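You operate a simulated robot arm through the tools that you are given. There is no shell and no other tool. Be economical: measure what you need, move in short steps, check, and stop when the job is done.

You are at the controls of a simulated two-armed robot. One attempt, no reset.

Task
Take the red box and leave it on the right end of the blue trolley. Then take the carton on the back strip of the tyre bench and put it away on the shelf of the tool stand. Then open the middle drawer, fetch the tape measure and set it in the inside of the middle counter drawer, then shut the drawer. Then open the red door, put the white key on top of the grey pad and shut the door again. Keep to this order. Set down upright: carton, tape measure.

It is judged by the outcome, as a careful person would: the job done as asked, and still so three seconds after it is handed in. It fails if anything else is knocked over, pushed out of place, dropped, spilled or broken.

Robot
Two 7-joint arms with fingered hands on one trunk, on a base that drives. Base frame: it is fixed to the floor where the robot stands at the start and does not move with it; the origin is under the middle of the robot, x ahead of it, y to its left, z up. Units: cm, rad, N and s.
The left shoulder is at the start at [20, 13.5, 99.5], the right one opposite. Places, roughly: carton [100, -25, 100]; grey pad (6x4x4 cm) [-300, -210, 80]; inside of the middle counter drawer [-200, -450, 80]; middle drawer [-190, -450, 80]; red box [100, 0, 75]; red door [-360, -470, 150]; right end of the blue trolley [-320, -190, 80]; shelf of the tool stand (24x46 cm) [-694, 262, 16]; tape measure [-375, -475, 125]; white key [-375, -475, 150]. Payload 4 kg a hand.
The tool frame of a hand sits at the grasp point between the pads (the TCP): z along the fingers, y along the line on which they close. The tips reach 2.5 cm beyond it. The gripper opens to 8.8 cm. The gripper's body begins 2.9 cm behind the TCP. The gripper is a hand of 4 fingers: y runs from the thumb to the fingers, the wrist lies at [-1.3, -10.6, -17.4] in the tool frame, and closing takes about 1.5 s.
Orientation is told as [roll, pitch, yaw] about the base's x, y, z axes, in that order, counted from this pose: with the fingers straight down and the wrist toward the robot, the tool's x, y and z point along [0, 1, 0], [1, 0, 0] and [0, 0, -1] of the base frame.

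Tools
- The arms move only by the tool drive_tool. It takes "left_motion", "right_motion" or both (then of equal length, played together; a hand with none holds still); each is a list of rows, each a list of 7 numbers: the shift along the tool's x, y, z in cm, then the turn, a rotation vector about the tool's x, y, z in rad, then the finger opening in cm, from 0 to 8.8. In form: [[dx, dy, dz, wx, wy, wz, grip], ...]. A call has 1 to 12 rows; each row is the pose to reach, as a shift and turn from the pose commanded when the call began, along the tool's axes at that moment. Each row takes 0.2 s and may step no farther than 5 cm and 0.15 rad from the row before; otherwise, or with a gripper value out of range, the whole call is refused. A pose out of reach is approached as far as the arm can. The call stops where the force on the tool passes 40 N (or 10 N more than at its start, if that is more) or the arm is blocked; 0.2 s more then pass. Each finger travels about 15.3 cm/s and halts on what it meets, pressing with about 31 N; the grip force reading is that of the motor and also rises with nothing between the fingers. The clock runs only during rows and for 0.2 s after the last one: add rows that repeat a pose to give the fingers time. It gives the time, the measured TCP pose, the force on the tool (base axes), the opening and the grip force at its end, in the units of the frame above (readings bear some noise), with the torque about the TCP (base axes, N m) and any sound that the robot's microphone picked up.
- Cameras (640 x 400 px; columns grow to the right, rows downward): "scene" is now at [14.04, -2.36, 160.6]; the picture's right is [-0.27, -0.96, 0.00], its down [-0.62, 0.17, -0.77] and it looks along [0.74, -0.20, -0.64] (base axes); focal length 295 px, centre (320, 200). "left" rides on the left gripper at [-6.4, -8.3, -9.8] in its tool frame; the picture's right is [-0.62, -0.37, 0.69], its down [0.71, -0.63, 0.30] and it looks along [0.32, 0.68, 0.65] (tool axes); focal length 265 px, centre (320, 200). "right" rides on the right gripper at [6.4, -8.3, -9.8] in its tool frame; the picture's right is [-0.62, 0.37, -0.69], its down [-0.71, -0.63, 0.30] and it looks along [-0.32, 0.68, 0.65] (tool axes); focal length 265 px, centre (320, 200). There is no depth. A picture from a camera that has moved, and an enlarged one, comes with that camera's place and axes in the base frame and with its lens.
- camera(camera): a new picture of that camera. It takes no simulated time.
- raise_lower(by): slides the trunk up (or, below 0, down) by that many cm; the arms and the scene camera ride with it, the base frame stays. It gives what a move gives, with no picture.
- base_move(legs): drives the robot by 1 to 6 legs, each [ahead, left, turn to the left] in cm, cm and rad, along the robot's own axes; the way and the turn of a leg run together, so that a leg with both is an arc; at most 150 cm and 3.142 rad a leg. The arms and the cameras ride along, it lands a little off, and it stops where it bumps. It gives what a move gives.
- set_grasp(shape, hand): the hand has 4 fingers and takes this shape, open, in about a second: jaw (thumb against the fingers, like two jaws); tri (thumb and two fingers); tip (a fingertip pinch); poke (one finger out to press); point (the index stretched); flat (the hand flat); cup (the hand cupped); fist (a fist). The gripper value then closes the fingers along that shape, each until it touches; the sizes above hold for jaw. It gives what a move gives, with no picture.
- aim_head(pan, tilt): turns the head with the scene camera to pan (to the left, within 1.693 rad either way) and tilt (down, from -0.506 to 1.204), counted from straight ahead of the robot. It gives what a move gives.
- close_up(camera, box): a new picture of the part [left, top, right, bottom] of that camera's present view, enlarged. It takes no simulated time.
- close_job(): hands the job in; it is judged then, once.

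Work in short steps. Places have to be worked out from the pictures, the camera data and where the tool is seen: move nearer, look again, correct. Check each grasp and each placing, and mend what went wrong. You have 186 turns and 154 pictures in all, those below and enlarged ones among them. Open the grippers and draw the arms clear of the work before you hand the job in, unless the task says otherwise.

The tools are called as a command line: name --argument value ..., lists and objects as JSON in quotes. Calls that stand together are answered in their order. drive_tool: Moves the arms, as the interface text tells. Its arguments: {"type":"object","properties":{"left_motion":{"type":"array","items":{"type":"array","items":{"type":"number"}}},"right_motion":{"type":"array","items":{"type":"array","items":{"type":"number"}}}},"required":[]} The other tools are called the same way: raise_lower (by) slides the trunk up or down; set_grasp (shape, hand) gives the hand a shape; base_move (legs) drives the base; aim_head (pan, tilt) turns the head that bears the scene camera; camera (camera) takes a picture; close_up (camera, box) takes an enlarged picture of a part of a camera's view; close_job () hands the job in.

At the start:

```text
time_s: 0.0
left_eef_pos: [57.59, 13.76, 118.56]
left_tool_rot: [0.0, 0.0, -0.001]
left_ft_force: [-0.2, -0.2, 0.5]
left_torque: [0.0, 0.02, 0.03]
left_gripper_width: 8.74
left_grip_force: 0.1
left_shape: jaw
right_eef_pos: [57.05, -28.51, 110.15]
right_tool_rot: [0.0, 0.0, 0.0]
right_ft_force: [-0.1, 0.0, 0.0]
right_torque: [-0.02, 0.06, -0.05]
right_gripper_width: 8.77
right_grip_force: 0.1
right_shape: jaw
trunk travel left (down, up): [-60.0, 17.0]
robot x, y, heading: [0.12, 0.22, -0.001]
head pan, tilt: [-0.271, 0.7]
```

scene: 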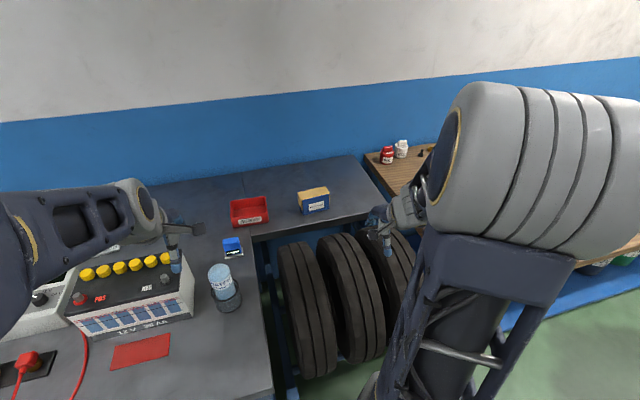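
right: 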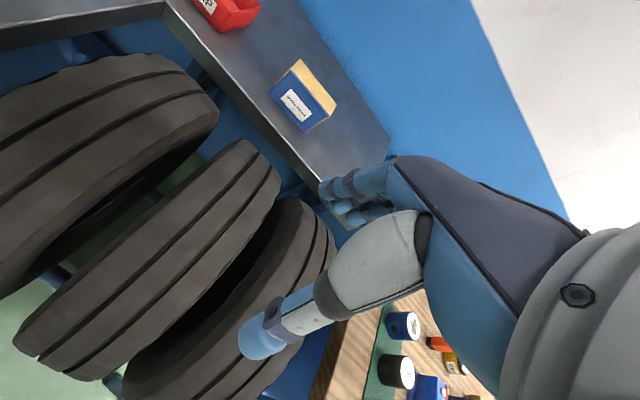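
left: 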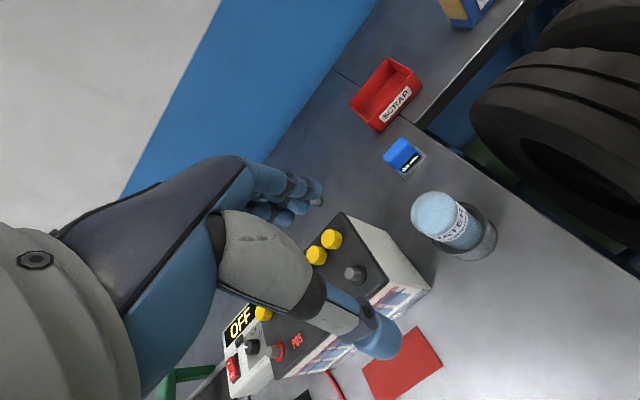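

I start by looking closer at the red box and carton to fix their geometry.

close_up --camera "scene" --box '[190, 160, 350, 260]'

close_up --camera "left" --box '[320, 20, 480, 120]'

close_up --camera "right" --box '[180, 0, 360, 140]'

```text
4.00 times, centred on (270, 210) of scene
camera zoom: at [14.04, -2.36, 160.6], right [-0.27, -0.96, 0.0], down [-0.62, 0.17, -0.77], along [0.74, -0.2, -0.64], focal length 1179 px, centre (520, 160)
```

zoom: 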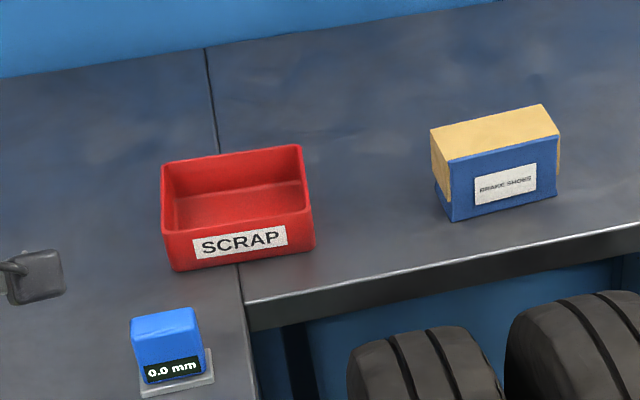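

```text
4.00 times, centred on (400, 70) of left
camera zoom: at [49.42, 7.29, 128.45], right [-0.37, -0.62, -0.69], down [-0.63, 0.71, -0.3], along [0.68, 0.32, -0.65], focal length 1062 px, centre (0, 720)
```

zoom: 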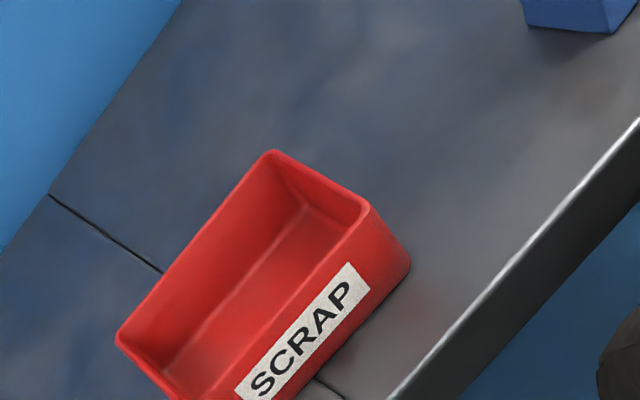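

```text
2.86 times, centred on (270, 70) of right
camera zoom: at [48.58, -22.08, 119.97], right [0.37, -0.62, 0.69], down [-0.63, -0.71, -0.3], along [0.68, -0.32, -0.65], focal length 758 px, centre (463, 571)
```

zoom: 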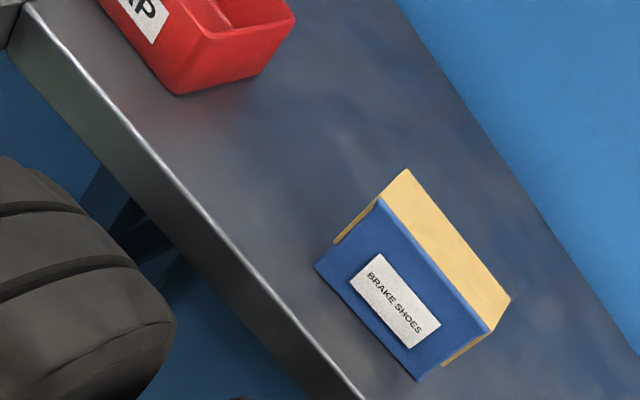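

The red SCRAP bin lies around x 94–103, y −5..8, with the table at z≈85. Before moving, I survey the room with the head.

aim_head --pan -1.5 --tilt 0.35

camera --camera "scene"

aim_head --pan 1.5 --tilt 0.35

camera --camera "scene"

aim_head --pan 0.0 --tilt 1.15

camera --camera "scene"

```text
time_s: 1.4
left_eef_pos: [57.61, 13.89, 118.58]
left_tool_rot: [-0.001, 0.0, 0.001]
left_ft_force: [-0.6, -0.3, 0.5]
left_torque: [-0.04, 0.01, -0.02]
left_gripper_width: 8.78
left_grip_force: 0.1
left_shape: jaw
right_eef_pos: [56.92, -28.48, 110.02]
right_tool_rot: [-0.001, 0.0, 0.001]
right_ft_force: [-0.3, 1.4, -0.4]
right_torque: [-0.01, -0.03, 0.02]
right_gripper_width: 8.74
right_grip_force: 0.0
right_shape: jaw
trunk travel left (down, up): [-60.0, 17.0]
robot x, y, heading: [0.1, 0.35, -0.003]
head pan, tilt: [-1.499, 0.351]
```

```text
147 pictures are left
camera scene: at [6.52, -9.38, 163.73], right [-1.0, -0.07, 0.0], down [-0.02, 0.34, -0.94], along [0.07, -0.94, -0.34], focal length 295 px, centre (320, 200)
```

scene: 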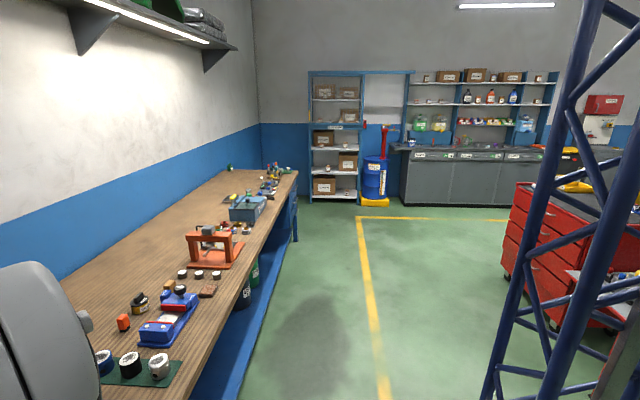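

```text
time_s: 4.0
left_eef_pos: [57.71, 13.84, 118.56]
left_tool_rot: [0.001, -0.001, 0.001]
left_ft_force: [-0.5, 0.3, 0.8]
left_torque: [-0.02, 0.0, 0.02]
left_gripper_width: 8.78
left_grip_force: 0.2
left_shape: jaw
right_eef_pos: [56.99, -28.48, 110.11]
right_tool_rot: [0.0, -0.001, 0.0]
right_ft_force: [0.6, 0.3, 0.3]
right_torque: [-0.02, -0.02, 0.01]
right_gripper_width: 8.76
right_grip_force: 0.0
right_shape: jaw
trunk travel left (down, up): [-60.0, 17.0]
robot x, y, heading: [0.15, -0.07, 0.001]
head pan, tilt: [1.499, 0.351]
```

```text
146 pictures are left
camera scene: at [6.52, 9.2, 163.73], right [1.0, -0.07, 0.0], down [-0.02, -0.34, -0.94], along [0.07, 0.94, -0.34], focal length 295 px, centre (320, 200)
```

scene: 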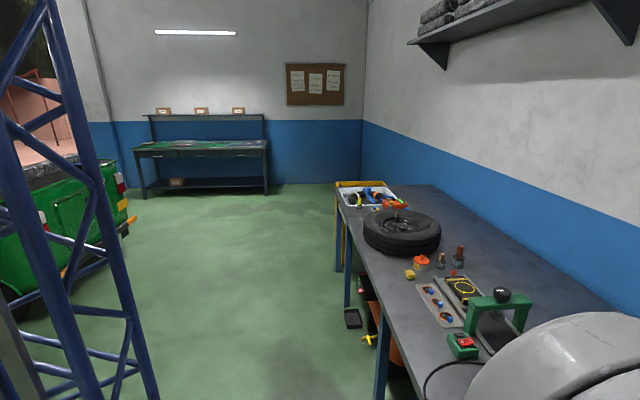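

```text
time_s: 5.6
left_eef_pos: [57.52, 13.88, 118.56]
left_tool_rot: [-0.001, 0.001, 0.001]
left_ft_force: [0.5, -0.1, -1.2]
left_torque: [0.04, 0.03, 0.0]
left_gripper_width: 8.74
left_grip_force: 0.0
left_shape: jaw
right_eef_pos: [56.92, -28.51, 110.07]
right_tool_rot: [0.0, 0.0, 0.0]
right_ft_force: [-0.6, -0.1, 0.4]
right_torque: [-0.01, -0.03, 0.01]
right_gripper_width: 8.74
right_grip_force: 0.0
right_shape: jaw
trunk travel left (down, up): [-60.0, 17.0]
robot x, y, heading: [0.1, 0.17, 0.003]
head pan, tilt: [0.0, 1.15]
```

```text
145 pictures are left
camera scene: at [11.81, -0.09, 157.28], right [0.0, -1.0, 0.0], down [-0.91, 0.0, -0.41], along [0.41, 0.0, -0.91], focal length 295 px, centre (320, 200)
```

scene: 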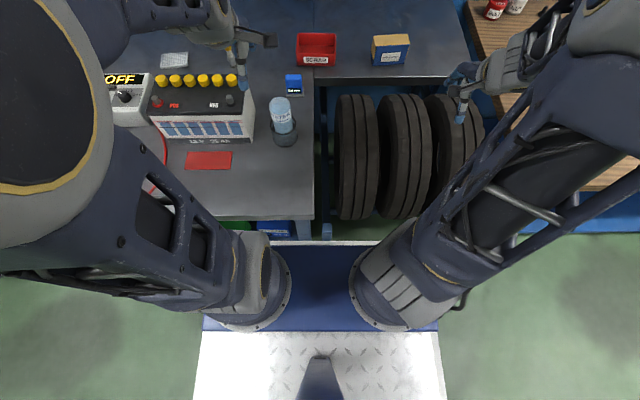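

Base front is close to the bench edge. I'll use the right hand on the bin's front wall (thumb outside, fingers inside); move above it first.

drive_tool --right_motion '[[2.7, 3.4, 0.5, 0, 0, 0, 8.8], [5.4, 6.8, 1.5, 0, 0, 0, 8.8], [8.1, 10.2, 2.5, 0, 0, 0, 8.8], [10.8, 13.6, 3.5, 0, 0, 0, 8.8], [13.5, 17, 4.5, 0, 0, 0, 8.8], [16.2, 20.4, 5.5, 0, 0, 0, 8.8], [18.9, 23.8, 6.5, 0, 0, 0, 8.8], [21.6, 27.2, 7.5, 0, 0, 0, 8.8], [24.3, 30.6, 8.5, 0, 0, 0, 8.8], [27, 34, 9.5, 0, 0, 0, 8.8], [29.4, 37.3, 10, 0, 0, 0, 8.8], [29.4, 37.3, 10, 0, 0, 0, 8.8]]'

camera --camera "scene"

camera --camera "right"

```text
time_s: 7.7
left_eef_pos: [57.29, 14.87, 117.34]
left_tool_rot: [0.015, 0.028, 0.009]
left_ft_force: [3.3, 4.4, -4.4]
left_torque: [-0.17, -0.16, -0.27]
left_gripper_width: 8.78
left_grip_force: 0.0
left_shape: jaw
right_eef_pos: [87.63, -4.42, 103.14]
right_tool_rot: [0.01, -0.019, -0.004]
right_ft_force: [-0.1, 0.4, 0.1]
right_torque: [0.03, 0.0, -0.01]
right_gripper_width: 8.8
right_grip_force: 0.1
right_shape: jaw
trunk travel left (down, up): [-60.0, 17.0]
robot x, y, heading: [-0.09, 0.05, -0.004]
head pan, tilt: [0.0, 1.15]
stopped in row 10 (left hand): the force on the tool passed its limit at 187 N (the readings are from after the stop); the commanded pose is now the measured one
```

```text
144 pictures are left
camera scene: at [11.79, -0.1, 157.29], right [0.0, -1.0, 0.0], down [-0.91, 0.0, -0.41], along [0.41, 0.0, -0.91], focal length 295 px, centre (320, 200)
```

scene: 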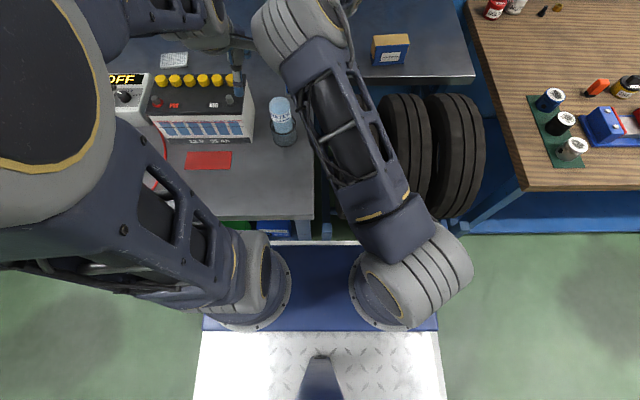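

```text
143 pictures are left
camera right: at [79.17, 1.92, 112.96], right [0.35, -0.63, 0.69], down [-0.63, -0.71, -0.32], along [0.7, -0.32, -0.64], focal length 265 px, centre (320, 200)
```

right: 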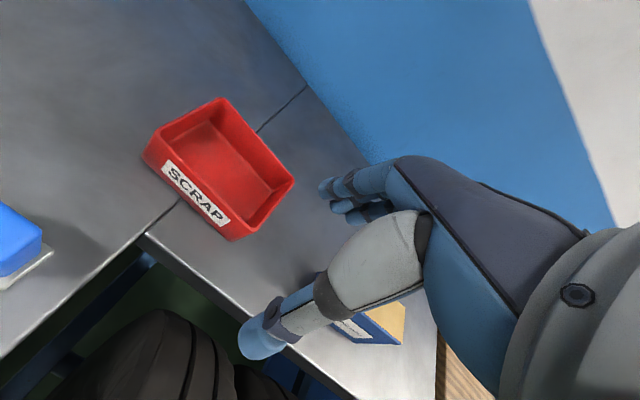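

The arms brushed each other. I move the left hand out to the left and up a bit, then carry on with the right.

drive_tool --left_motion '[[2, -1, -2, 0, 0, 0, 8.8], [5, -2, -4, 0, 0, 0, 8.8], [8, -3, -6, 0, 0, 0, 8.8], [11, -4, -6, 0, 0, 0, 8.8], [14, -4, -6, 0, 0, 0, 8.8], [17, -4, -6, 0, 0, 0, 8.8], [17, -4, -6, 0, 0, 0, 8.8]]'

drive_tool --right_motion '[[2, 2, 0, 0, 0, 0, 8.8], [4, 5, 1, 0, 0, 0, 8.8], [5.7, 6.8, 3, 0, 0, 0, 8.8], [5.7, 6.8, 3, 0, 0, 0, 8.8]]'

camera --camera "right"

camera --camera "scene"

```text
time_s: 9.3
left_eef_pos: [53.26, 31.67, 123.79]
left_tool_rot: [0.016, 0.027, 0.006]
left_ft_force: [0.0, -0.7, 0.0]
left_torque: [0.03, 0.01, 0.0]
left_gripper_width: 8.8
left_grip_force: 0.1
left_shape: jaw
right_eef_pos: [87.66, -4.5, 103.08]
right_tool_rot: [0.011, -0.021, -0.004]
right_ft_force: [-0.2, -1.1, -0.7]
right_torque: [-0.01, 0.0, 0.0]
right_gripper_width: 8.8
right_grip_force: 0.1
right_shape: jaw
trunk travel left (down, up): [-60.0, 17.0]
robot x, y, heading: [0.02, 0.04, -0.002]
head pan, tilt: [0.0, 1.15]
```

```text
time_s: 10.3
left_eef_pos: [53.21, 31.58, 123.82]
left_tool_rot: [0.015, 0.026, 0.008]
left_ft_force: [-0.3, 0.6, 1.3]
left_torque: [0.01, 0.01, -0.01]
left_gripper_width: 8.81
left_grip_force: 0.0
left_shape: jaw
right_eef_pos: [94.49, 1.5, 100.23]
right_tool_rot: [0.011, -0.021, -0.003]
right_ft_force: [0.3, 0.1, 0.3]
right_torque: [-0.02, 0.0, 0.03]
right_gripper_width: 8.78
right_grip_force: 0.0
right_shape: jaw
trunk travel left (down, up): [-60.0, 17.0]
robot x, y, heading: [-0.19, -0.01, 0.002]
head pan, tilt: [0.0, 1.15]
```

```text
142 pictures are left
camera right: at [86.1, 7.85, 110.12], right [0.35, -0.63, 0.69], down [-0.63, -0.71, -0.32], along [0.69, -0.32, -0.64], focal length 265 px, centre (320, 200)
```

right: 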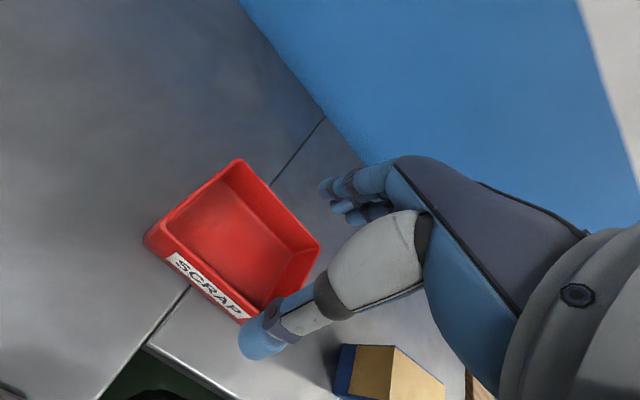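

```text
141 pictures are left
camera scene: at [11.8, -0.09, 157.28], right [0.0, -1.0, 0.0], down [-0.91, 0.0, -0.41], along [0.41, 0.0, -0.91], focal length 295 px, centre (320, 200)
```

scene: 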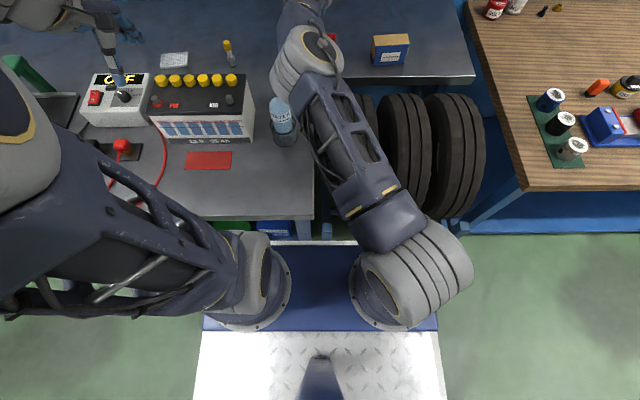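

Close-up to see where the wall is relative to the TCP's downward projection (about pixel (235,268) at rim height).

close_up --camera "right" --box '[130, 150, 340, 350]'

```text
2.00 times, centred on (235, 250) of right
camera zoom: at [86.1, 7.85, 110.12], right [0.35, -0.63, 0.69], down [-0.63, -0.71, -0.32], along [0.69, -0.32, -0.64], focal length 531 px, centre (490, 100)
```

zoom: 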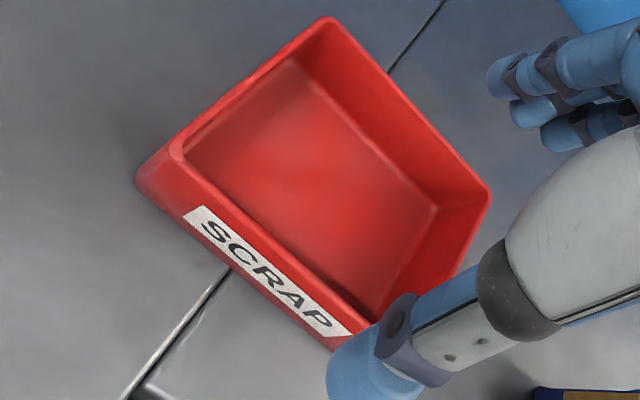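

Wall's top centreline is near x≈93.6. I shift back 0.8 cm, descend to z≈88.7 and close.

drive_tool --right_motion '[[0, -0.8, 3, 0, 0, 0, 8.8], [0, -0.8, 6, 0, 0, 0, 8.8], [0, -0.8, 9, 0, 0, 0, 8.8], [0, -0.8, 11.4, 0, 0, 0, 8.8], [0, -0.8, 11.4, 0, 0, 0, 8.8]]'

close_up --camera "right" --box '[130, 150, 340, 350]'

```text
time_s: 11.5
left_eef_pos: [53.19, 31.65, 123.81]
left_tool_rot: [0.016, 0.026, 0.007]
left_ft_force: [0.5, -0.4, 0.6]
left_torque: [-0.06, 0.02, 0.0]
left_gripper_width: 8.8
left_grip_force: 0.1
left_shape: jaw
right_eef_pos: [93.99, 1.3, 88.82]
right_tool_rot: [0.009, -0.018, -0.004]
right_ft_force: [-0.3, -0.4, -0.2]
right_torque: [0.01, -0.05, -0.02]
right_gripper_width: 8.75
right_grip_force: 0.0
right_shape: jaw
trunk travel left (down, up): [-60.0, 17.0]
robot x, y, heading: [-0.1, 0.03, 0.003]
head pan, tilt: [0.0, 1.15]
```

```text
2.00 times, centred on (235, 250) of right
camera zoom: at [85.58, 7.68, 98.7], right [0.35, -0.63, 0.69], down [-0.63, -0.71, -0.32], along [0.69, -0.32, -0.64], focal length 531 px, centre (490, 100)
```

zoom: 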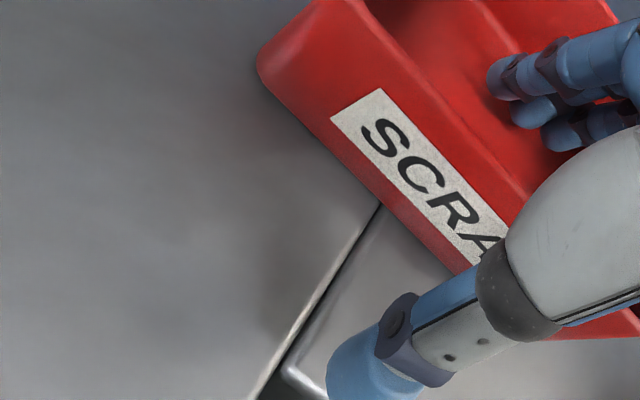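

Thumb is outside, fingers inside the bin. Close.

drive_tool --right_motion '[[0, 0, 0, 0, 0, 0, 5], [0, 0, 0, 0, 0, 0, 2], [0, 0, 0, 0, 0, 0, 0], [0, 0, 0, 0, 0, 0, 0], [0, 0, 0, 0, 0, 0, 0], [0, 0, 0, 0, 0, 0, 0], [0, 0, 0, 0, 0, 0, 0], [0, 0, 0, 0, 0, 0, 0]]'

drive_tool --right_motion '[[0, 0, -1, 0, 0, 0, 0], [0, 0, -3, 0, 0, 0, 0], [0, 0, -6, 0, 0, 0, 0], [0, 0, -9, 0, 0, 0, 0], [0, 0, -12, 0, 0, 0, 0], [0, 0, -15, 0, 0, 0, 0], [0, 0, -15, 0, 0, 0, 0]]'

camera --camera "right"

```text
time_s: 13.3
left_eef_pos: [53.28, 31.56, 123.75]
left_tool_rot: [0.015, 0.027, 0.008]
left_ft_force: [-0.2, -0.2, 0.4]
left_torque: [0.03, 0.01, -0.01]
left_gripper_width: 8.77
left_grip_force: 0.0
left_shape: jaw
right_eef_pos: [94.21, 1.32, 88.89]
right_tool_rot: [0.011, -0.019, -0.005]
right_ft_force: [0.2, 1.1, 0.5]
right_torque: [0.03, 0.02, 0.04]
right_gripper_width: 0.0
right_grip_force: 30.9
right_shape: jaw
trunk travel left (down, up): [-60.0, 17.0]
robot x, y, heading: [0.01, 0.14, -0.001]
head pan, tilt: [0.0, 1.15]
```

```text
time_s: 14.9
left_eef_pos: [53.25, 31.53, 123.74]
left_tool_rot: [0.015, 0.028, 0.007]
left_ft_force: [-0.2, -0.3, -1.1]
left_torque: [-0.02, -0.01, -0.02]
left_gripper_width: 8.75
left_grip_force: 0.0
left_shape: jaw
right_eef_pos: [93.92, 1.2, 104.06]
right_tool_rot: [0.009, -0.019, -0.004]
right_ft_force: [0.2, -0.4, -2.4]
right_torque: [0.01, 0.09, 0.0]
right_gripper_width: 0.0
right_grip_force: 31.6
right_shape: jaw
trunk travel left (down, up): [-60.0, 17.0]
robot x, y, heading: [-0.06, -0.17, -0.004]
head pan, tilt: [0.0, 1.15]
```

```text
138 pictures are left
camera right: at [85.32, 7.63, 113.84], right [0.35, -0.63, 0.69], down [-0.63, -0.71, -0.32], along [0.69, -0.32, -0.64], focal length 265 px, centre (320, 200)
```

right: 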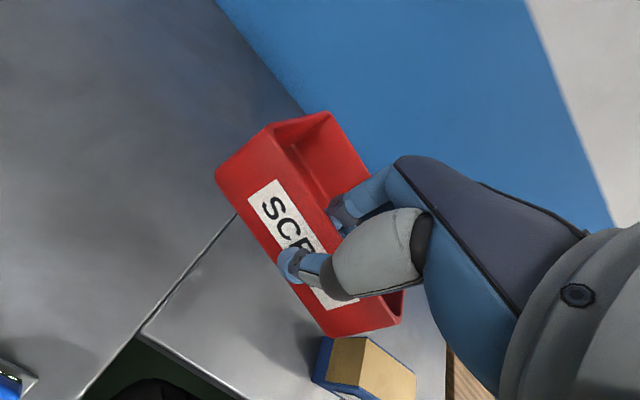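

Bin held (≈2 N). I raise it well above the bottle and bring it back to the right, away from clutter.

drive_tool --right_motion '[[0, 0, -4, 0, 0, 0, 0], [0, 0, -8, 0, 0, 0, 0], [-3, -1, -11, 0, 0, 0, 0], [-7, -3, -12, 0, 0, 0, 0], [-11, -5, -12, 0, 0, 0, 0], [-15, -7, -12, 0, 0, 0, 0], [-19, -10, -12, 0, 0, 0, 0], [-23, -13, -12, 0, 0, 0, 0], [-26, -17, -12, 0, 0, 0, 0], [-28, -21, -12, 0, 0, 0, 0], [-30, -25, -12, 0, 0, 0, 0], [-30, -25, -12, 0, 0, 0, 0]]'

aim_head --pan -1.69 --tilt 0.4

camera --camera "scene"

```text
time_s: 17.5
left_eef_pos: [53.27, 31.48, 123.8]
left_tool_rot: [0.017, 0.026, 0.006]
left_ft_force: [-0.9, 0.3, 0.4]
left_torque: [0.03, -0.04, -0.04]
left_gripper_width: 8.75
left_grip_force: 0.1
left_shape: jaw
right_eef_pos: [68.42, -28.92, 115.03]
right_tool_rot: [0.01, -0.021, -0.003]
right_ft_force: [0.3, 0.4, -2.6]
right_torque: [-0.01, 0.09, -0.01]
right_gripper_width: 0.01
right_grip_force: 31.5
right_shape: jaw
trunk travel left (down, up): [-60.0, 17.0]
robot x, y, heading: [0.02, 0.03, 0.003]
head pan, tilt: [0.0, 1.15]
```

```text
time_s: 19.2
left_eef_pos: [53.24, 31.46, 123.9]
left_tool_rot: [0.015, 0.025, 0.006]
left_ft_force: [-0.8, 0.4, 0.3]
left_torque: [-0.01, 0.02, 0.05]
left_gripper_width: 8.77
left_grip_force: 0.0
left_shape: jaw
right_eef_pos: [68.33, -28.82, 114.96]
right_tool_rot: [0.01, -0.02, -0.003]
right_ft_force: [0.2, 0.7, -2.1]
right_torque: [0.04, 0.09, 0.03]
right_gripper_width: 0.0
right_grip_force: 31.4
right_shape: jaw
trunk travel left (down, up): [-60.0, 17.0]
robot x, y, heading: [-0.19, 0.12, -0.001]
head pan, tilt: [-1.689, 0.4]
```

```text
137 pictures are left
camera scene: at [4.77, -9.29, 163.27], right [-0.99, 0.12, 0.0], down [0.05, 0.39, -0.92], along [-0.11, -0.91, -0.39], focal length 295 px, centre (320, 200)
```

scene: 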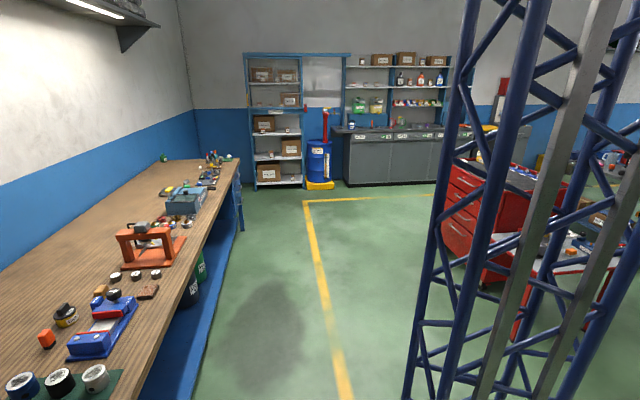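

I back away from the bench and turn right to look at the trolley area.

base_move --legs '[[-70, 0, 0], [0, 0, -1.57]]'

aim_head --pan -0.9 --tilt 0.3

camera --camera "scene"

aim_head --pan 0 --tilt 0.3

camera --camera "scene"

```text
time_s: 26.9
left_eef_pos: [-39.72, -54.02, 123.77]
left_tool_rot: [0.016, 0.026, -1.585]
left_ft_force: [-0.1, 0.3, 0.4]
left_torque: [0.04, 0.01, -0.04]
left_gripper_width: 8.76
left_grip_force: 0.0
left_shape: jaw
right_eef_pos: [-100.47, -67.81, 114.94]
right_tool_rot: [0.009, -0.019, -1.598]
right_ft_force: [-0.1, 1.0, -2.8]
right_torque: [0.1, -0.05, -0.03]
right_gripper_width: 0.0
right_grip_force: 30.5
right_shape: jaw
trunk travel left (down, up): [-60.0, 17.0]
robot x, y, heading: [-70.1, -0.25, -1.589]
head pan, tilt: [-1.689, 0.4]
```

```text
time_s: 28.0
left_eef_pos: [-39.7, -54.09, 123.8]
left_tool_rot: [0.016, 0.026, -1.585]
left_ft_force: [0.0, 0.6, 0.5]
left_torque: [-0.01, -0.01, 0.01]
left_gripper_width: 8.76
left_grip_force: 0.1
left_shape: jaw
right_eef_pos: [-100.51, -67.88, 114.97]
right_tool_rot: [0.011, -0.019, -1.597]
right_ft_force: [-0.2, 0.3, -1.7]
right_torque: [0.06, -0.06, 0.01]
right_gripper_width: 0.0
right_grip_force: 30.8
right_shape: jaw
trunk travel left (down, up): [-60.0, 17.0]
robot x, y, heading: [-70.09, -0.07, -1.597]
head pan, tilt: [-0.901, 0.3]
```

```text
136 pictures are left
camera scene: at [-77.81, -11.81, 164.2], right [-0.6, 0.8, 0.0], down [0.24, 0.18, -0.96], along [-0.76, -0.58, -0.3], focal length 295 px, centre (320, 200)
```

scene: 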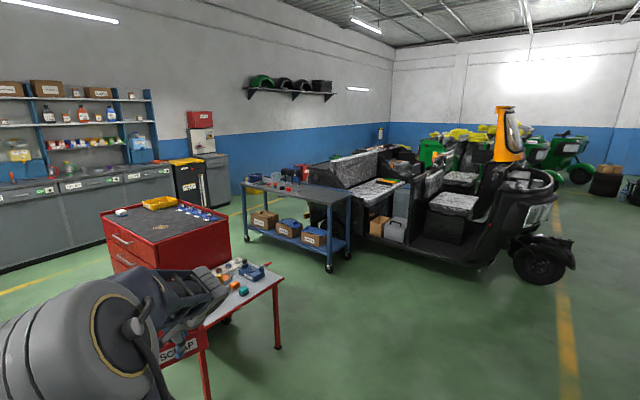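

```text
time_s: 29.2
left_eef_pos: [-39.6, -54.11, 123.78]
left_tool_rot: [0.015, 0.025, -1.586]
left_ft_force: [0.5, -0.3, -0.8]
left_torque: [0.0, -0.03, -0.02]
left_gripper_width: 8.77
left_grip_force: 0.1
left_shape: jaw
right_eef_pos: [-100.46, -67.9, 115.01]
right_tool_rot: [0.011, -0.02, -1.597]
right_ft_force: [0.8, 0.0, -2.1]
right_torque: [0.08, -0.04, -0.01]
right_gripper_width: 0.02
right_grip_force: 31.0
right_shape: jaw
trunk travel left (down, up): [-60.0, 17.0]
robot x, y, heading: [-69.98, -0.16, -1.593]
head pan, tilt: [0.0, 0.3]
```

```text
135 pictures are left
camera scene: at [-70.58, -15.52, 164.2], right [-1.0, 0.02, 0.0], down [0.01, 0.3, -0.96], along [-0.02, -0.95, -0.3], focal length 295 px, centre (320, 200)
```

scene: 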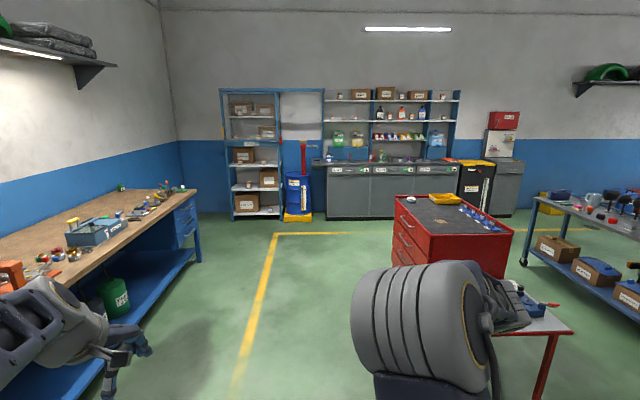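

The blue trolley runs along y from about −170 to −315, x −300…−350. I'll come to its near (right) end from the north, facing −y.

base_move --legs '[[0, -118, 0.02], [0, -112, 0], [60, 0, 0]]'

aim_head --pan 0 --tilt 0.6

camera --camera "scene"

```text
time_s: 43.5
left_eef_pos: [-268.55, -109.05, 123.76]
left_tool_rot: [0.016, 0.025, -1.554]
left_ft_force: [-1.0, -0.4, -0.1]
left_torque: [0.02, -0.01, -0.02]
left_gripper_width: 8.78
left_grip_force: 0.1
left_shape: jaw
right_eef_pos: [-328.97, -124.66, 115.03]
right_tool_rot: [0.01, -0.019, -1.565]
right_ft_force: [0.8, 0.8, -2.7]
right_torque: [0.1, -0.04, 0.02]
right_gripper_width: 0.0
right_grip_force: 30.7
right_shape: jaw
trunk travel left (down, up): [-60.0, 17.0]
robot x, y, heading: [-300.51, -56.21, -1.561]
head pan, tilt: [0.0, 0.3]
```

```text
time_s: 44.4
left_eef_pos: [-268.6, -109.06, 123.77]
left_tool_rot: [0.016, 0.025, -1.556]
left_ft_force: [0.9, 0.4, -0.7]
left_torque: [0.02, 0.01, 0.03]
left_gripper_width: 8.77
left_grip_force: 0.0
left_shape: jaw
right_eef_pos: [-328.93, -124.7, 114.91]
right_tool_rot: [0.01, -0.02, -1.565]
right_ft_force: [-0.2, -0.3, -2.4]
right_torque: [0.1, -0.03, 0.04]
right_gripper_width: 0.02
right_grip_force: 30.7
right_shape: jaw
trunk travel left (down, up): [-60.0, 17.0]
robot x, y, heading: [-300.69, -56.15, -1.56]
head pan, tilt: [0.0, 0.6]
```

```text
134 pictures are left
camera scene: at [-300.67, -71.01, 161.46], right [-1.0, -0.01, 0.0], down [0.0, 0.56, -0.83], along [0.01, -0.83, -0.56], focal length 295 px, centre (320, 200)
```

scene: 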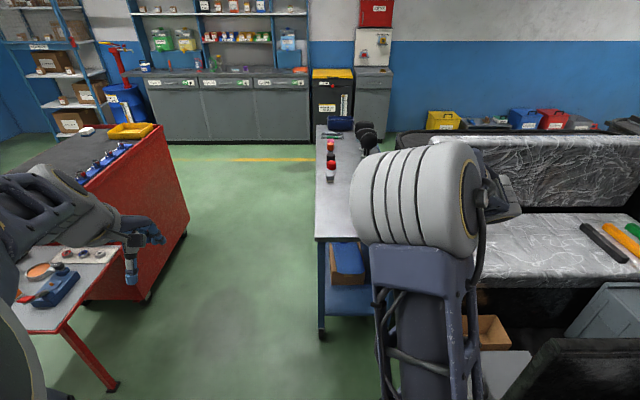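

I check the right end with the right-hand camera.

camera --camera "right"

camera --camera "left"

```text
133 pictures are left
camera right: at [-322.69, -116.13, 124.79], right [-0.63, -0.36, 0.69], down [-0.71, 0.62, -0.32], along [-0.31, -0.7, -0.64], focal length 265 px, centre (320, 200)
```

right: 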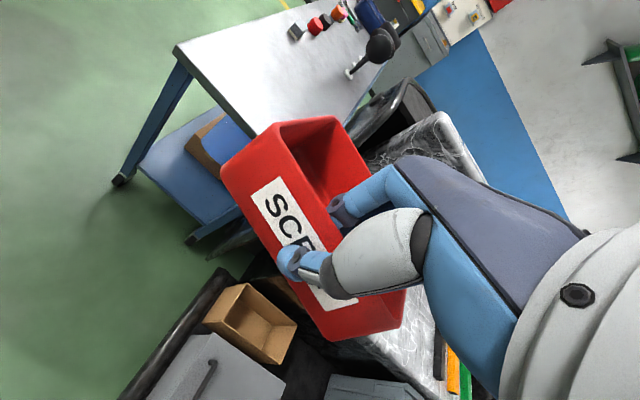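

```text
132 pictures are left
camera left: at [-275.2, -101.18, 133.77], right [-0.61, 0.38, -0.69], down [0.71, 0.65, -0.28], along [0.35, -0.66, -0.67], focal length 265 px, centre (320, 200)
```

left: 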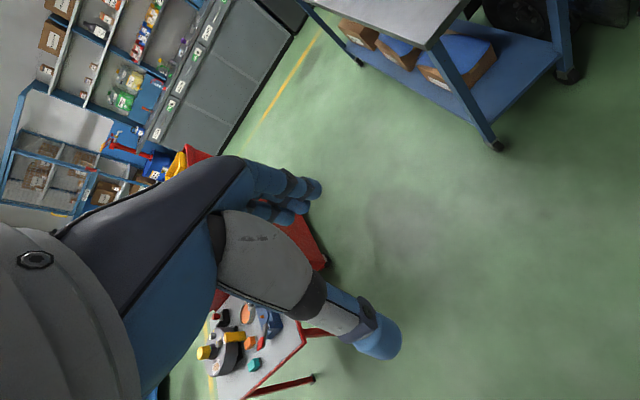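

Trolley corner ≈(−298,−164), top z≈79.5; the grey pad is the small cube near (−306,−206). Drive 40 cm ahead, then extend the arm.

base_move --legs '[[40, 0, 0]]'

drive_tool --right_motion '[[2, 3, 2, 0, 0, 0, 0], [4, 6, 5, 0, 0, 0, 0], [6, 9, 9, 0, 0, 0, 0], [8, 12, 13, 0, 0, 0, 0], [8, 12.5, 17, 0, 0, 0, 0], [8, 12.5, 20, 0, 0, 0, 0], [8, 12.5, 20, 0, 0, 0, 0]]'

camera --camera "right"

aim_head --pan -0.2 --tilt 0.8

camera --camera "scene"

```text
time_s: 46.8
left_eef_pos: [-268.69, -149.22, 123.71]
left_tool_rot: [0.014, 0.027, -1.561]
left_ft_force: [-0.2, 0.7, -0.8]
left_torque: [-0.02, 0.02, -0.01]
left_gripper_width: 8.78
left_grip_force: 0.0
left_shape: jaw
right_eef_pos: [-328.91, -164.6, 114.96]
right_tool_rot: [0.011, -0.019, -1.57]
right_ft_force: [-0.7, 0.3, -2.8]
right_torque: [0.08, -0.06, 0.03]
right_gripper_width: 0.0
right_grip_force: 31.2
right_shape: jaw
trunk travel left (down, up): [-60.0, 17.0]
robot x, y, heading: [-299.98, -96.0, -1.565]
head pan, tilt: [0.0, 0.6]
```

```text
refused: row 3 steps farther than a row can; nothing moved
```

```text
131 pictures are left
camera right: at [-322.76, -155.98, 124.79], right [-0.63, -0.36, 0.69], down [-0.71, 0.62, -0.32], along [-0.32, -0.7, -0.64], focal length 265 px, centre (320, 200)
```

right: 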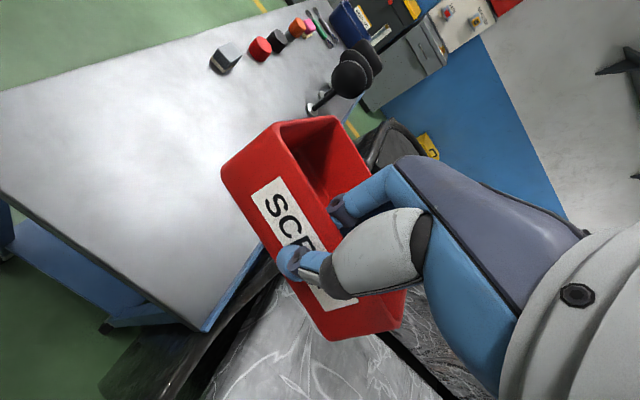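

```text
time_s: 47.6
left_eef_pos: [-268.66, -149.13, 123.71]
left_tool_rot: [0.014, 0.027, -1.56]
left_ft_force: [0.5, 0.4, 0.4]
left_torque: [0.02, 0.02, -0.01]
left_gripper_width: 8.77
left_grip_force: 0.1
left_shape: jaw
right_eef_pos: [-329.03, -164.61, 115.05]
right_tool_rot: [0.009, -0.019, -1.57]
right_ft_force: [0.0, 0.0, -1.3]
right_torque: [0.11, -0.03, 0.02]
right_gripper_width: 0.0
right_grip_force: 31.3
right_shape: jaw
trunk travel left (down, up): [-60.0, 17.0]
robot x, y, heading: [-300.51, -95.85, -1.568]
head pan, tilt: [-0.201, 0.799]
```

```text
130 pictures are left
camera scene: at [-302.12, -110.05, 159.77], right [-0.98, 0.2, 0.0], down [0.14, 0.7, -0.7], along [-0.14, -0.68, -0.72], focal length 295 px, centre (320, 200)
```

scene: 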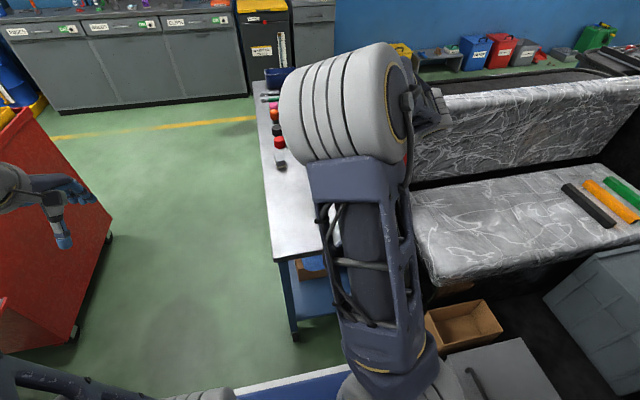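

Now extend to bin centre ≈(−320,−182) and descend near the surface.

drive_tool --right_motion '[[2, 3, 2, 0, 0, 0, 0], [4, 6, 4, 0, 0, 0, 0], [6, 9, 6, 0, 0, 0, 0], [8, 12, 8, 0, 0, 0, 0], [8, 12.5, 12, 0, 0, 0, 0], [8, 12.5, 16, 0, 0, 0, 0], [8, 12.5, 20, 0, 0, 0, 0], [8, 12.5, 24, 0, 0, 0, 0], [8, 12.5, 27, 0, 0, 0, 0], [8, 12.5, 29, 0, 0, 0, 0], [8, 12.5, 29, 0, 0, 0, 0]]'

camera --camera "right"

```text
time_s: 50.0
left_eef_pos: [-268.71, -149.18, 123.83]
left_tool_rot: [0.016, 0.027, -1.56]
left_ft_force: [-0.5, 0.2, 0.9]
left_torque: [0.03, 0.0, 0.02]
left_gripper_width: 8.78
left_grip_force: 0.0
left_shape: jaw
right_eef_pos: [-320.62, -177.6, 86.37]
right_tool_rot: [0.011, -0.02, -1.571]
right_ft_force: [-0.2, -0.2, -1.7]
right_torque: [0.09, -0.01, -0.01]
right_gripper_width: 0.0
right_grip_force: 30.4
right_shape: jaw
trunk travel left (down, up): [-60.0, 17.0]
robot x, y, heading: [-300.49, -96.23, -1.562]
head pan, tilt: [-0.201, 0.799]
```

```text
129 pictures are left
camera right: at [-314.3, -169.05, 96.17], right [-0.63, -0.36, 0.69], down [-0.71, 0.62, -0.32], along [-0.32, -0.7, -0.64], focal length 265 px, centre (320, 200)
```

right: 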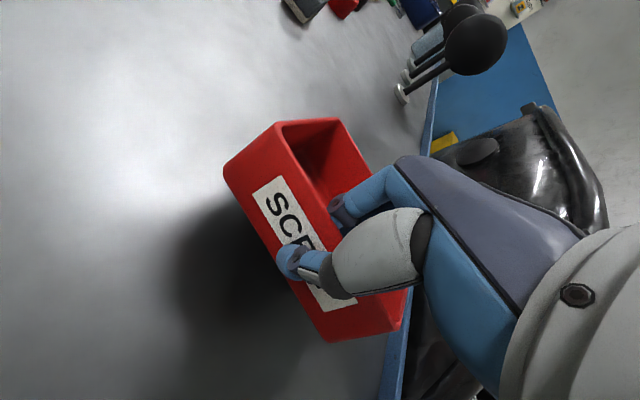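

Descend slowly to contact.

drive_tool --right_motion '[[0, 0, 1, 0, 0, 0, 0], [0, 0, 1.8, 0, 0, 0, 0], [0, 0, 2.4, 0, 0, 0, 0], [0, 0, 2.8, 0, 0, 0, 0], [0, 0, 3.1, 0, 0, 0, 0], [0, 0, 3.1, 0, 0, 0, 0]]'

close_up --camera "right" --box '[160, 100, 420, 360]'

```text
time_s: 51.4
left_eef_pos: [-268.6, -149.23, 123.73]
left_tool_rot: [0.016, 0.026, -1.561]
left_ft_force: [-0.1, -0.2, -0.3]
left_torque: [0.0, 0.06, 0.02]
left_gripper_width: 8.77
left_grip_force: 0.1
left_shape: jaw
right_eef_pos: [-320.69, -177.6, 83.21]
right_tool_rot: [0.009, -0.018, -1.572]
right_ft_force: [-0.1, 0.7, -1.5]
right_torque: [0.01, -0.03, 0.03]
right_gripper_width: 0.0
right_grip_force: 31.2
right_shape: jaw
trunk travel left (down, up): [-60.0, 17.0]
robot x, y, heading: [-300.34, -96.14, -1.566]
head pan, tilt: [-0.201, 0.799]
```

```text
1.54 times, centred on (290, 230) of right
camera zoom: at [-314.41, -169.03, 93.02], right [-0.63, -0.35, 0.69], down [-0.71, 0.62, -0.32], along [-0.32, -0.7, -0.64], focal length 408 px, centre (366, 154)
```

zoom: 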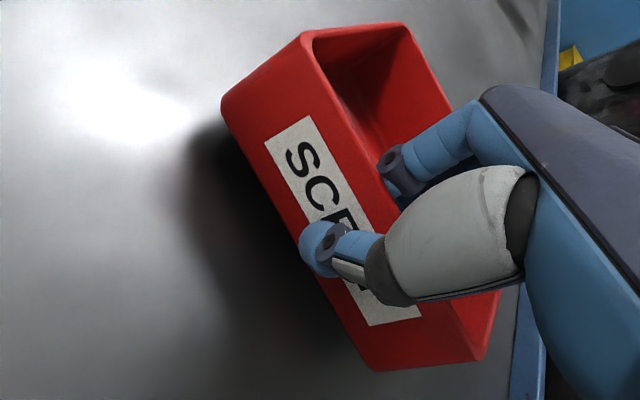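

Not yet in contact (force unchanged). Continue down in fine steps.

drive_tool --right_motion '[[0, 0, 0.4, 0, 0, 0, 0], [0, 0, 0.8, 0, 0, 0, 0], [0, 0, 1.2, 0, 0, 0, 0], [0, 0, 1.2, 0, 0, 0, 0]]'

```text
time_s: 52.4
left_eef_pos: [-268.56, -149.23, 123.85]
left_tool_rot: [0.016, 0.027, -1.561]
left_ft_force: [-1.6, 0.7, 0.1]
left_torque: [-0.06, 0.01, 0.02]
left_gripper_width: 8.79
left_grip_force: 0.1
left_shape: jaw
right_eef_pos: [-320.64, -177.69, 81.99]
right_tool_rot: [0.01, -0.018, -1.57]
right_ft_force: [0.4, 0.1, -0.4]
right_torque: [-0.06, -0.01, 0.04]
right_gripper_width: 0.0
right_grip_force: 30.9
right_shape: jaw
trunk travel left (down, up): [-60.0, 17.0]
robot x, y, heading: [-300.49, -95.55, -1.567]
head pan, tilt: [-0.201, 0.799]
```

drive_tool --right_motion '[[0, 0, 0.3, 0, 0, 0, 0], [0, 0, 0.6, 0, 0, 0, 0], [0, 0, 0.6, 0, 0, 0, 0]]'

close_up --camera "right" --box '[160, 100, 420, 360]'

```text
time_s: 53.2
left_eef_pos: [-268.59, -149.23, 123.81]
left_tool_rot: [0.017, 0.025, -1.561]
left_ft_force: [0.8, -0.4, 0.6]
left_torque: [-0.02, -0.01, -0.02]
left_gripper_width: 8.76
left_grip_force: 0.0
left_shape: jaw
right_eef_pos: [-320.8, -177.74, 81.66]
right_tool_rot: [0.011, -0.025, -1.572]
right_ft_force: [0.3, 5.3, 24.7]
right_torque: [0.1, -0.07, 0.09]
right_gripper_width: 0.01
right_grip_force: 30.2
right_shape: jaw
trunk travel left (down, up): [-60.0, 17.0]
robot x, y, heading: [-300.49, -95.99, -1.567]
head pan, tilt: [-0.201, 0.799]
```

```text
1.54 times, centred on (290, 230) of right
camera zoom: at [-314.41, -169.16, 91.39], right [-0.63, -0.35, 0.69], down [-0.71, 0.62, -0.33], along [-0.32, -0.7, -0.64], focal length 408 px, centre (366, 154)
```

zoom: 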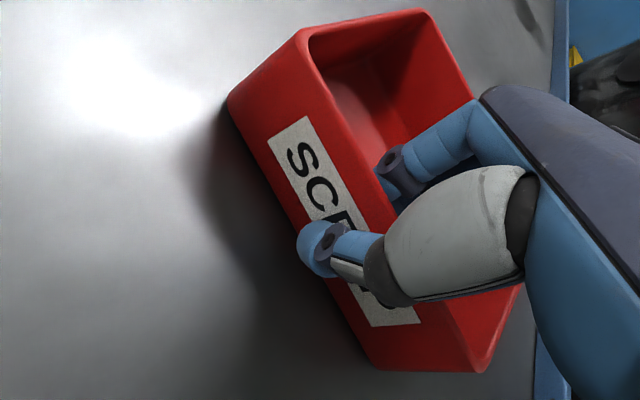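

Firm contact; ease and open the hand, then lift straight up.

drive_tool --right_motion '[[0, 0, -0.2, 0, 0, 0, 0], [0, 0, -0.2, 0, 0, 0, 3], [0, 0, -0.2, 0, 0, 0, 7], [0, 0, -0.2, 0, 0, 0, 7], [0, 0, -0.2, 0, 0, 0, 7], [0, 0, -0.2, 0, 0, 0, 7]]'

drive_tool --right_motion '[[0, 0, -2, 0, 0, 0, 7], [0, 0, -5, 0, 0, 0, 7], [0, 0, -9, 0, 0, 0, 7], [0, 0, -13, 0, 0, 0, 7], [0, -2, -17, 0, 0, 0, 7], [0, -4, -21, 0, 0, 0, 7], [0, -8, -24, 0, 0, 0, 7], [0, -12, -26, 0, 0, 0, 7], [0, -15, -28, 0, 0, 0, 7], [0, -15, -28, 0, 0, 0, 7]]'

camera --camera "right"

```text
time_s: 54.6
left_eef_pos: [-268.61, -149.15, 123.75]
left_tool_rot: [0.015, 0.027, -1.562]
left_ft_force: [0.3, 0.2, 0.8]
left_torque: [0.01, 0.02, -0.01]
left_gripper_width: 8.76
left_grip_force: 0.0
left_shape: jaw
right_eef_pos: [-320.59, -177.67, 81.49]
right_tool_rot: [0.011, -0.019, -1.57]
right_ft_force: [0.0, -0.1, -0.8]
right_torque: [-0.01, -0.06, -0.03]
right_gripper_width: 6.97
right_grip_force: 0.1
right_shape: jaw
trunk travel left (down, up): [-60.0, 17.0]
robot x, y, heading: [-300.24, -95.92, -1.567]
head pan, tilt: [-0.201, 0.799]
```

```text
time_s: 56.8
left_eef_pos: [-268.56, -149.2, 123.77]
left_tool_rot: [0.016, 0.026, -1.559]
left_ft_force: [-0.1, 0.1, 0.3]
left_torque: [0.02, 0.02, 0.03]
left_gripper_width: 8.8
left_grip_force: 0.0
left_shape: jaw
right_eef_pos: [-321.24, -161.95, 109.55]
right_tool_rot: [0.01, -0.017, -1.571]
right_ft_force: [0.1, 0.1, 0.1]
right_torque: [-0.04, -0.03, 0.0]
right_gripper_width: 6.99
right_grip_force: 0.1
right_shape: jaw
trunk travel left (down, up): [-60.0, 17.0]
robot x, y, heading: [-300.35, -95.89, -1.566]
head pan, tilt: [-0.201, 0.799]
```

```text
126 pictures are left
camera right: at [-314.91, -153.43, 119.25], right [-0.63, -0.36, 0.69], down [-0.71, 0.62, -0.32], along [-0.32, -0.7, -0.64], focal length 265 px, centre (320, 200)
```

right: 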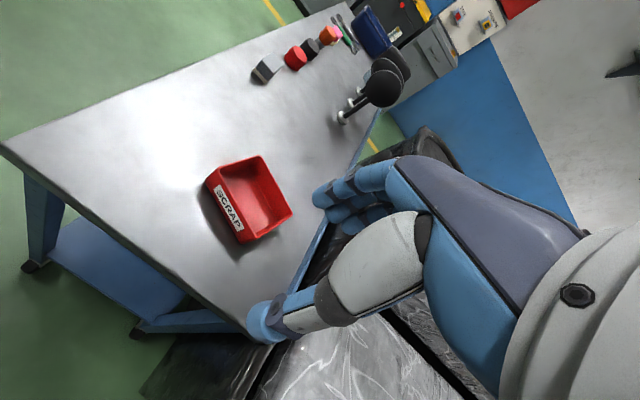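

Bin is placed upright at the right end. Now drive back to the tyre bench for the carton.

base_move --legs '[[-96, 0, 0], [0, 115, 0], [0, 115, 0], [0, 0, 1.566], [60, 0, 0]]'

aim_head --pan -0.2 --tilt 0.75

camera --camera "scene"

```text
time_s: 79.5
left_eef_pos: [43.4, 29.5, 123.74]
left_tool_rot: [0.014, 0.028, 0.005]
left_ft_force: [-0.1, -0.9, 0.0]
left_torque: [0.01, 0.02, 0.01]
left_gripper_width: 8.77
left_grip_force: 0.1
left_shape: jaw
right_eef_pos: [55.83, -23.05, 109.48]
right_tool_rot: [0.01, -0.019, -0.008]
right_ft_force: [0.3, 0.0, -0.1]
right_torque: [-0.02, 0.0, 0.02]
right_gripper_width: 7.01
right_grip_force: 0.0
right_shape: jaw
trunk travel left (down, up): [-60.0, 17.0]
robot x, y, heading: [-9.97, -1.97, -0.006]
head pan, tilt: [-0.201, 0.799]
```

```text
time_s: 80.2
left_eef_pos: [43.51, 29.54, 123.72]
left_tool_rot: [0.015, 0.025, 0.004]
left_ft_force: [-1.0, 0.2, -0.1]
left_torque: [-0.01, 0.01, 0.0]
left_gripper_width: 8.76
left_grip_force: 0.0
left_shape: jaw
right_eef_pos: [55.9, -23.14, 109.43]
right_tool_rot: [0.009, -0.018, -0.008]
right_ft_force: [-0.7, 0.3, -0.5]
right_torque: [0.03, -0.01, -0.02]
right_gripper_width: 7.0
right_grip_force: 0.0
right_shape: jaw
trunk travel left (down, up): [-60.0, 17.0]
robot x, y, heading: [-9.78, -2.11, -0.005]
head pan, tilt: [-0.201, 0.75]
```

```text
125 pictures are left
camera scene: at [3.97, -3.66, 160.16], right [-0.2, -0.98, 0.0], down [-0.67, 0.14, -0.73], along [0.72, -0.15, -0.68], focal length 295 px, centre (320, 200)
```

scene: 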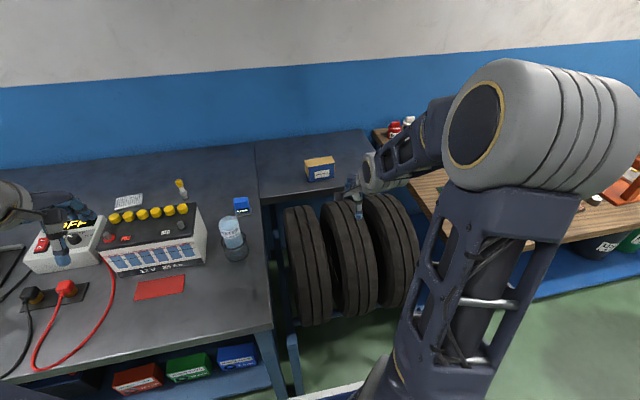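

Clear; drive up 11 cm and bring the right hand above the carton (≈97,−22.7).

base_move --legs '[[11, 0, 0.006]]'

drive_tool --right_motion '[[0, 4, 1, 0, 0, 0, 8.8], [0, 8, 2, 0, 0, 0, 8.8], [0, 12, 3, 0, 0, 0.03, 8.8], [0, 16, 4, 0, 0, 0.06, 8.8], [0, 20, 5, 0, 0, 0.09, 8.8], [0, 24, 6, 0, 0, 0.09, 8.8], [0, 27, 7, 0, 0, 0.09, 8.8], [0, 27, 7, 0, 0, 0.09, 8.8]]'

camera --camera "right"

```text
time_s: 81.4
left_eef_pos: [54.37, 29.77, 123.81]
left_tool_rot: [0.017, 0.027, 0.009]
left_ft_force: [0.3, 0.6, 0.3]
left_torque: [-0.05, 0.01, -0.01]
left_gripper_width: 8.78
left_grip_force: 0.0
left_shape: jaw
right_eef_pos: [67.26, -22.66, 109.52]
right_tool_rot: [0.011, -0.02, -0.003]
right_ft_force: [-0.6, 0.0, 0.2]
right_torque: [-0.02, -0.01, 0.02]
right_gripper_width: 6.99
right_grip_force: 0.1
right_shape: jaw
trunk travel left (down, up): [-60.0, 17.0]
robot x, y, heading: [1.07, -1.76, 0.001]
head pan, tilt: [-0.201, 0.75]
```

```text
time_s: 83.2
left_eef_pos: [54.41, 29.93, 123.83]
left_tool_rot: [0.015, 0.024, 0.011]
left_ft_force: [0.0, 0.6, 0.6]
left_torque: [-0.02, -0.01, -0.03]
left_gripper_width: 8.77
left_grip_force: 0.1
left_shape: jaw
right_eef_pos: [94.27, -22.79, 103.0]
right_tool_rot: [0.012, -0.017, -0.093]
right_ft_force: [-0.1, 0.1, 0.0]
right_torque: [0.01, 0.0, -0.01]
right_gripper_width: 8.78
right_grip_force: 0.1
right_shape: jaw
trunk travel left (down, up): [-60.0, 17.0]
robot x, y, heading: [0.92, -1.91, -0.001]
head pan, tilt: [-0.201, 0.75]
```

```text
124 pictures are left
camera right: at [86.25, -15.56, 112.78], right [0.3, -0.66, 0.69], down [-0.69, -0.65, -0.32], along [0.66, -0.38, -0.65], focal length 265 px, centre (320, 200)
```

right: 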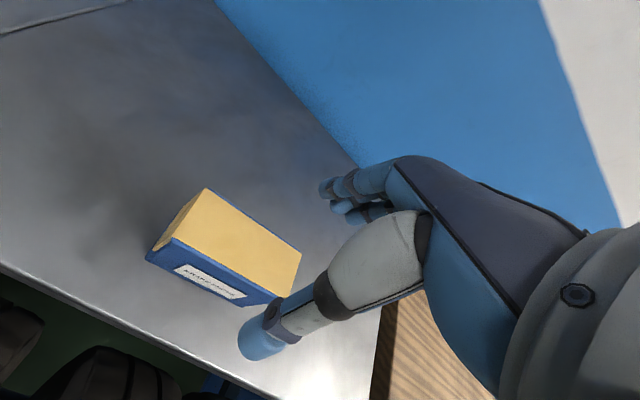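

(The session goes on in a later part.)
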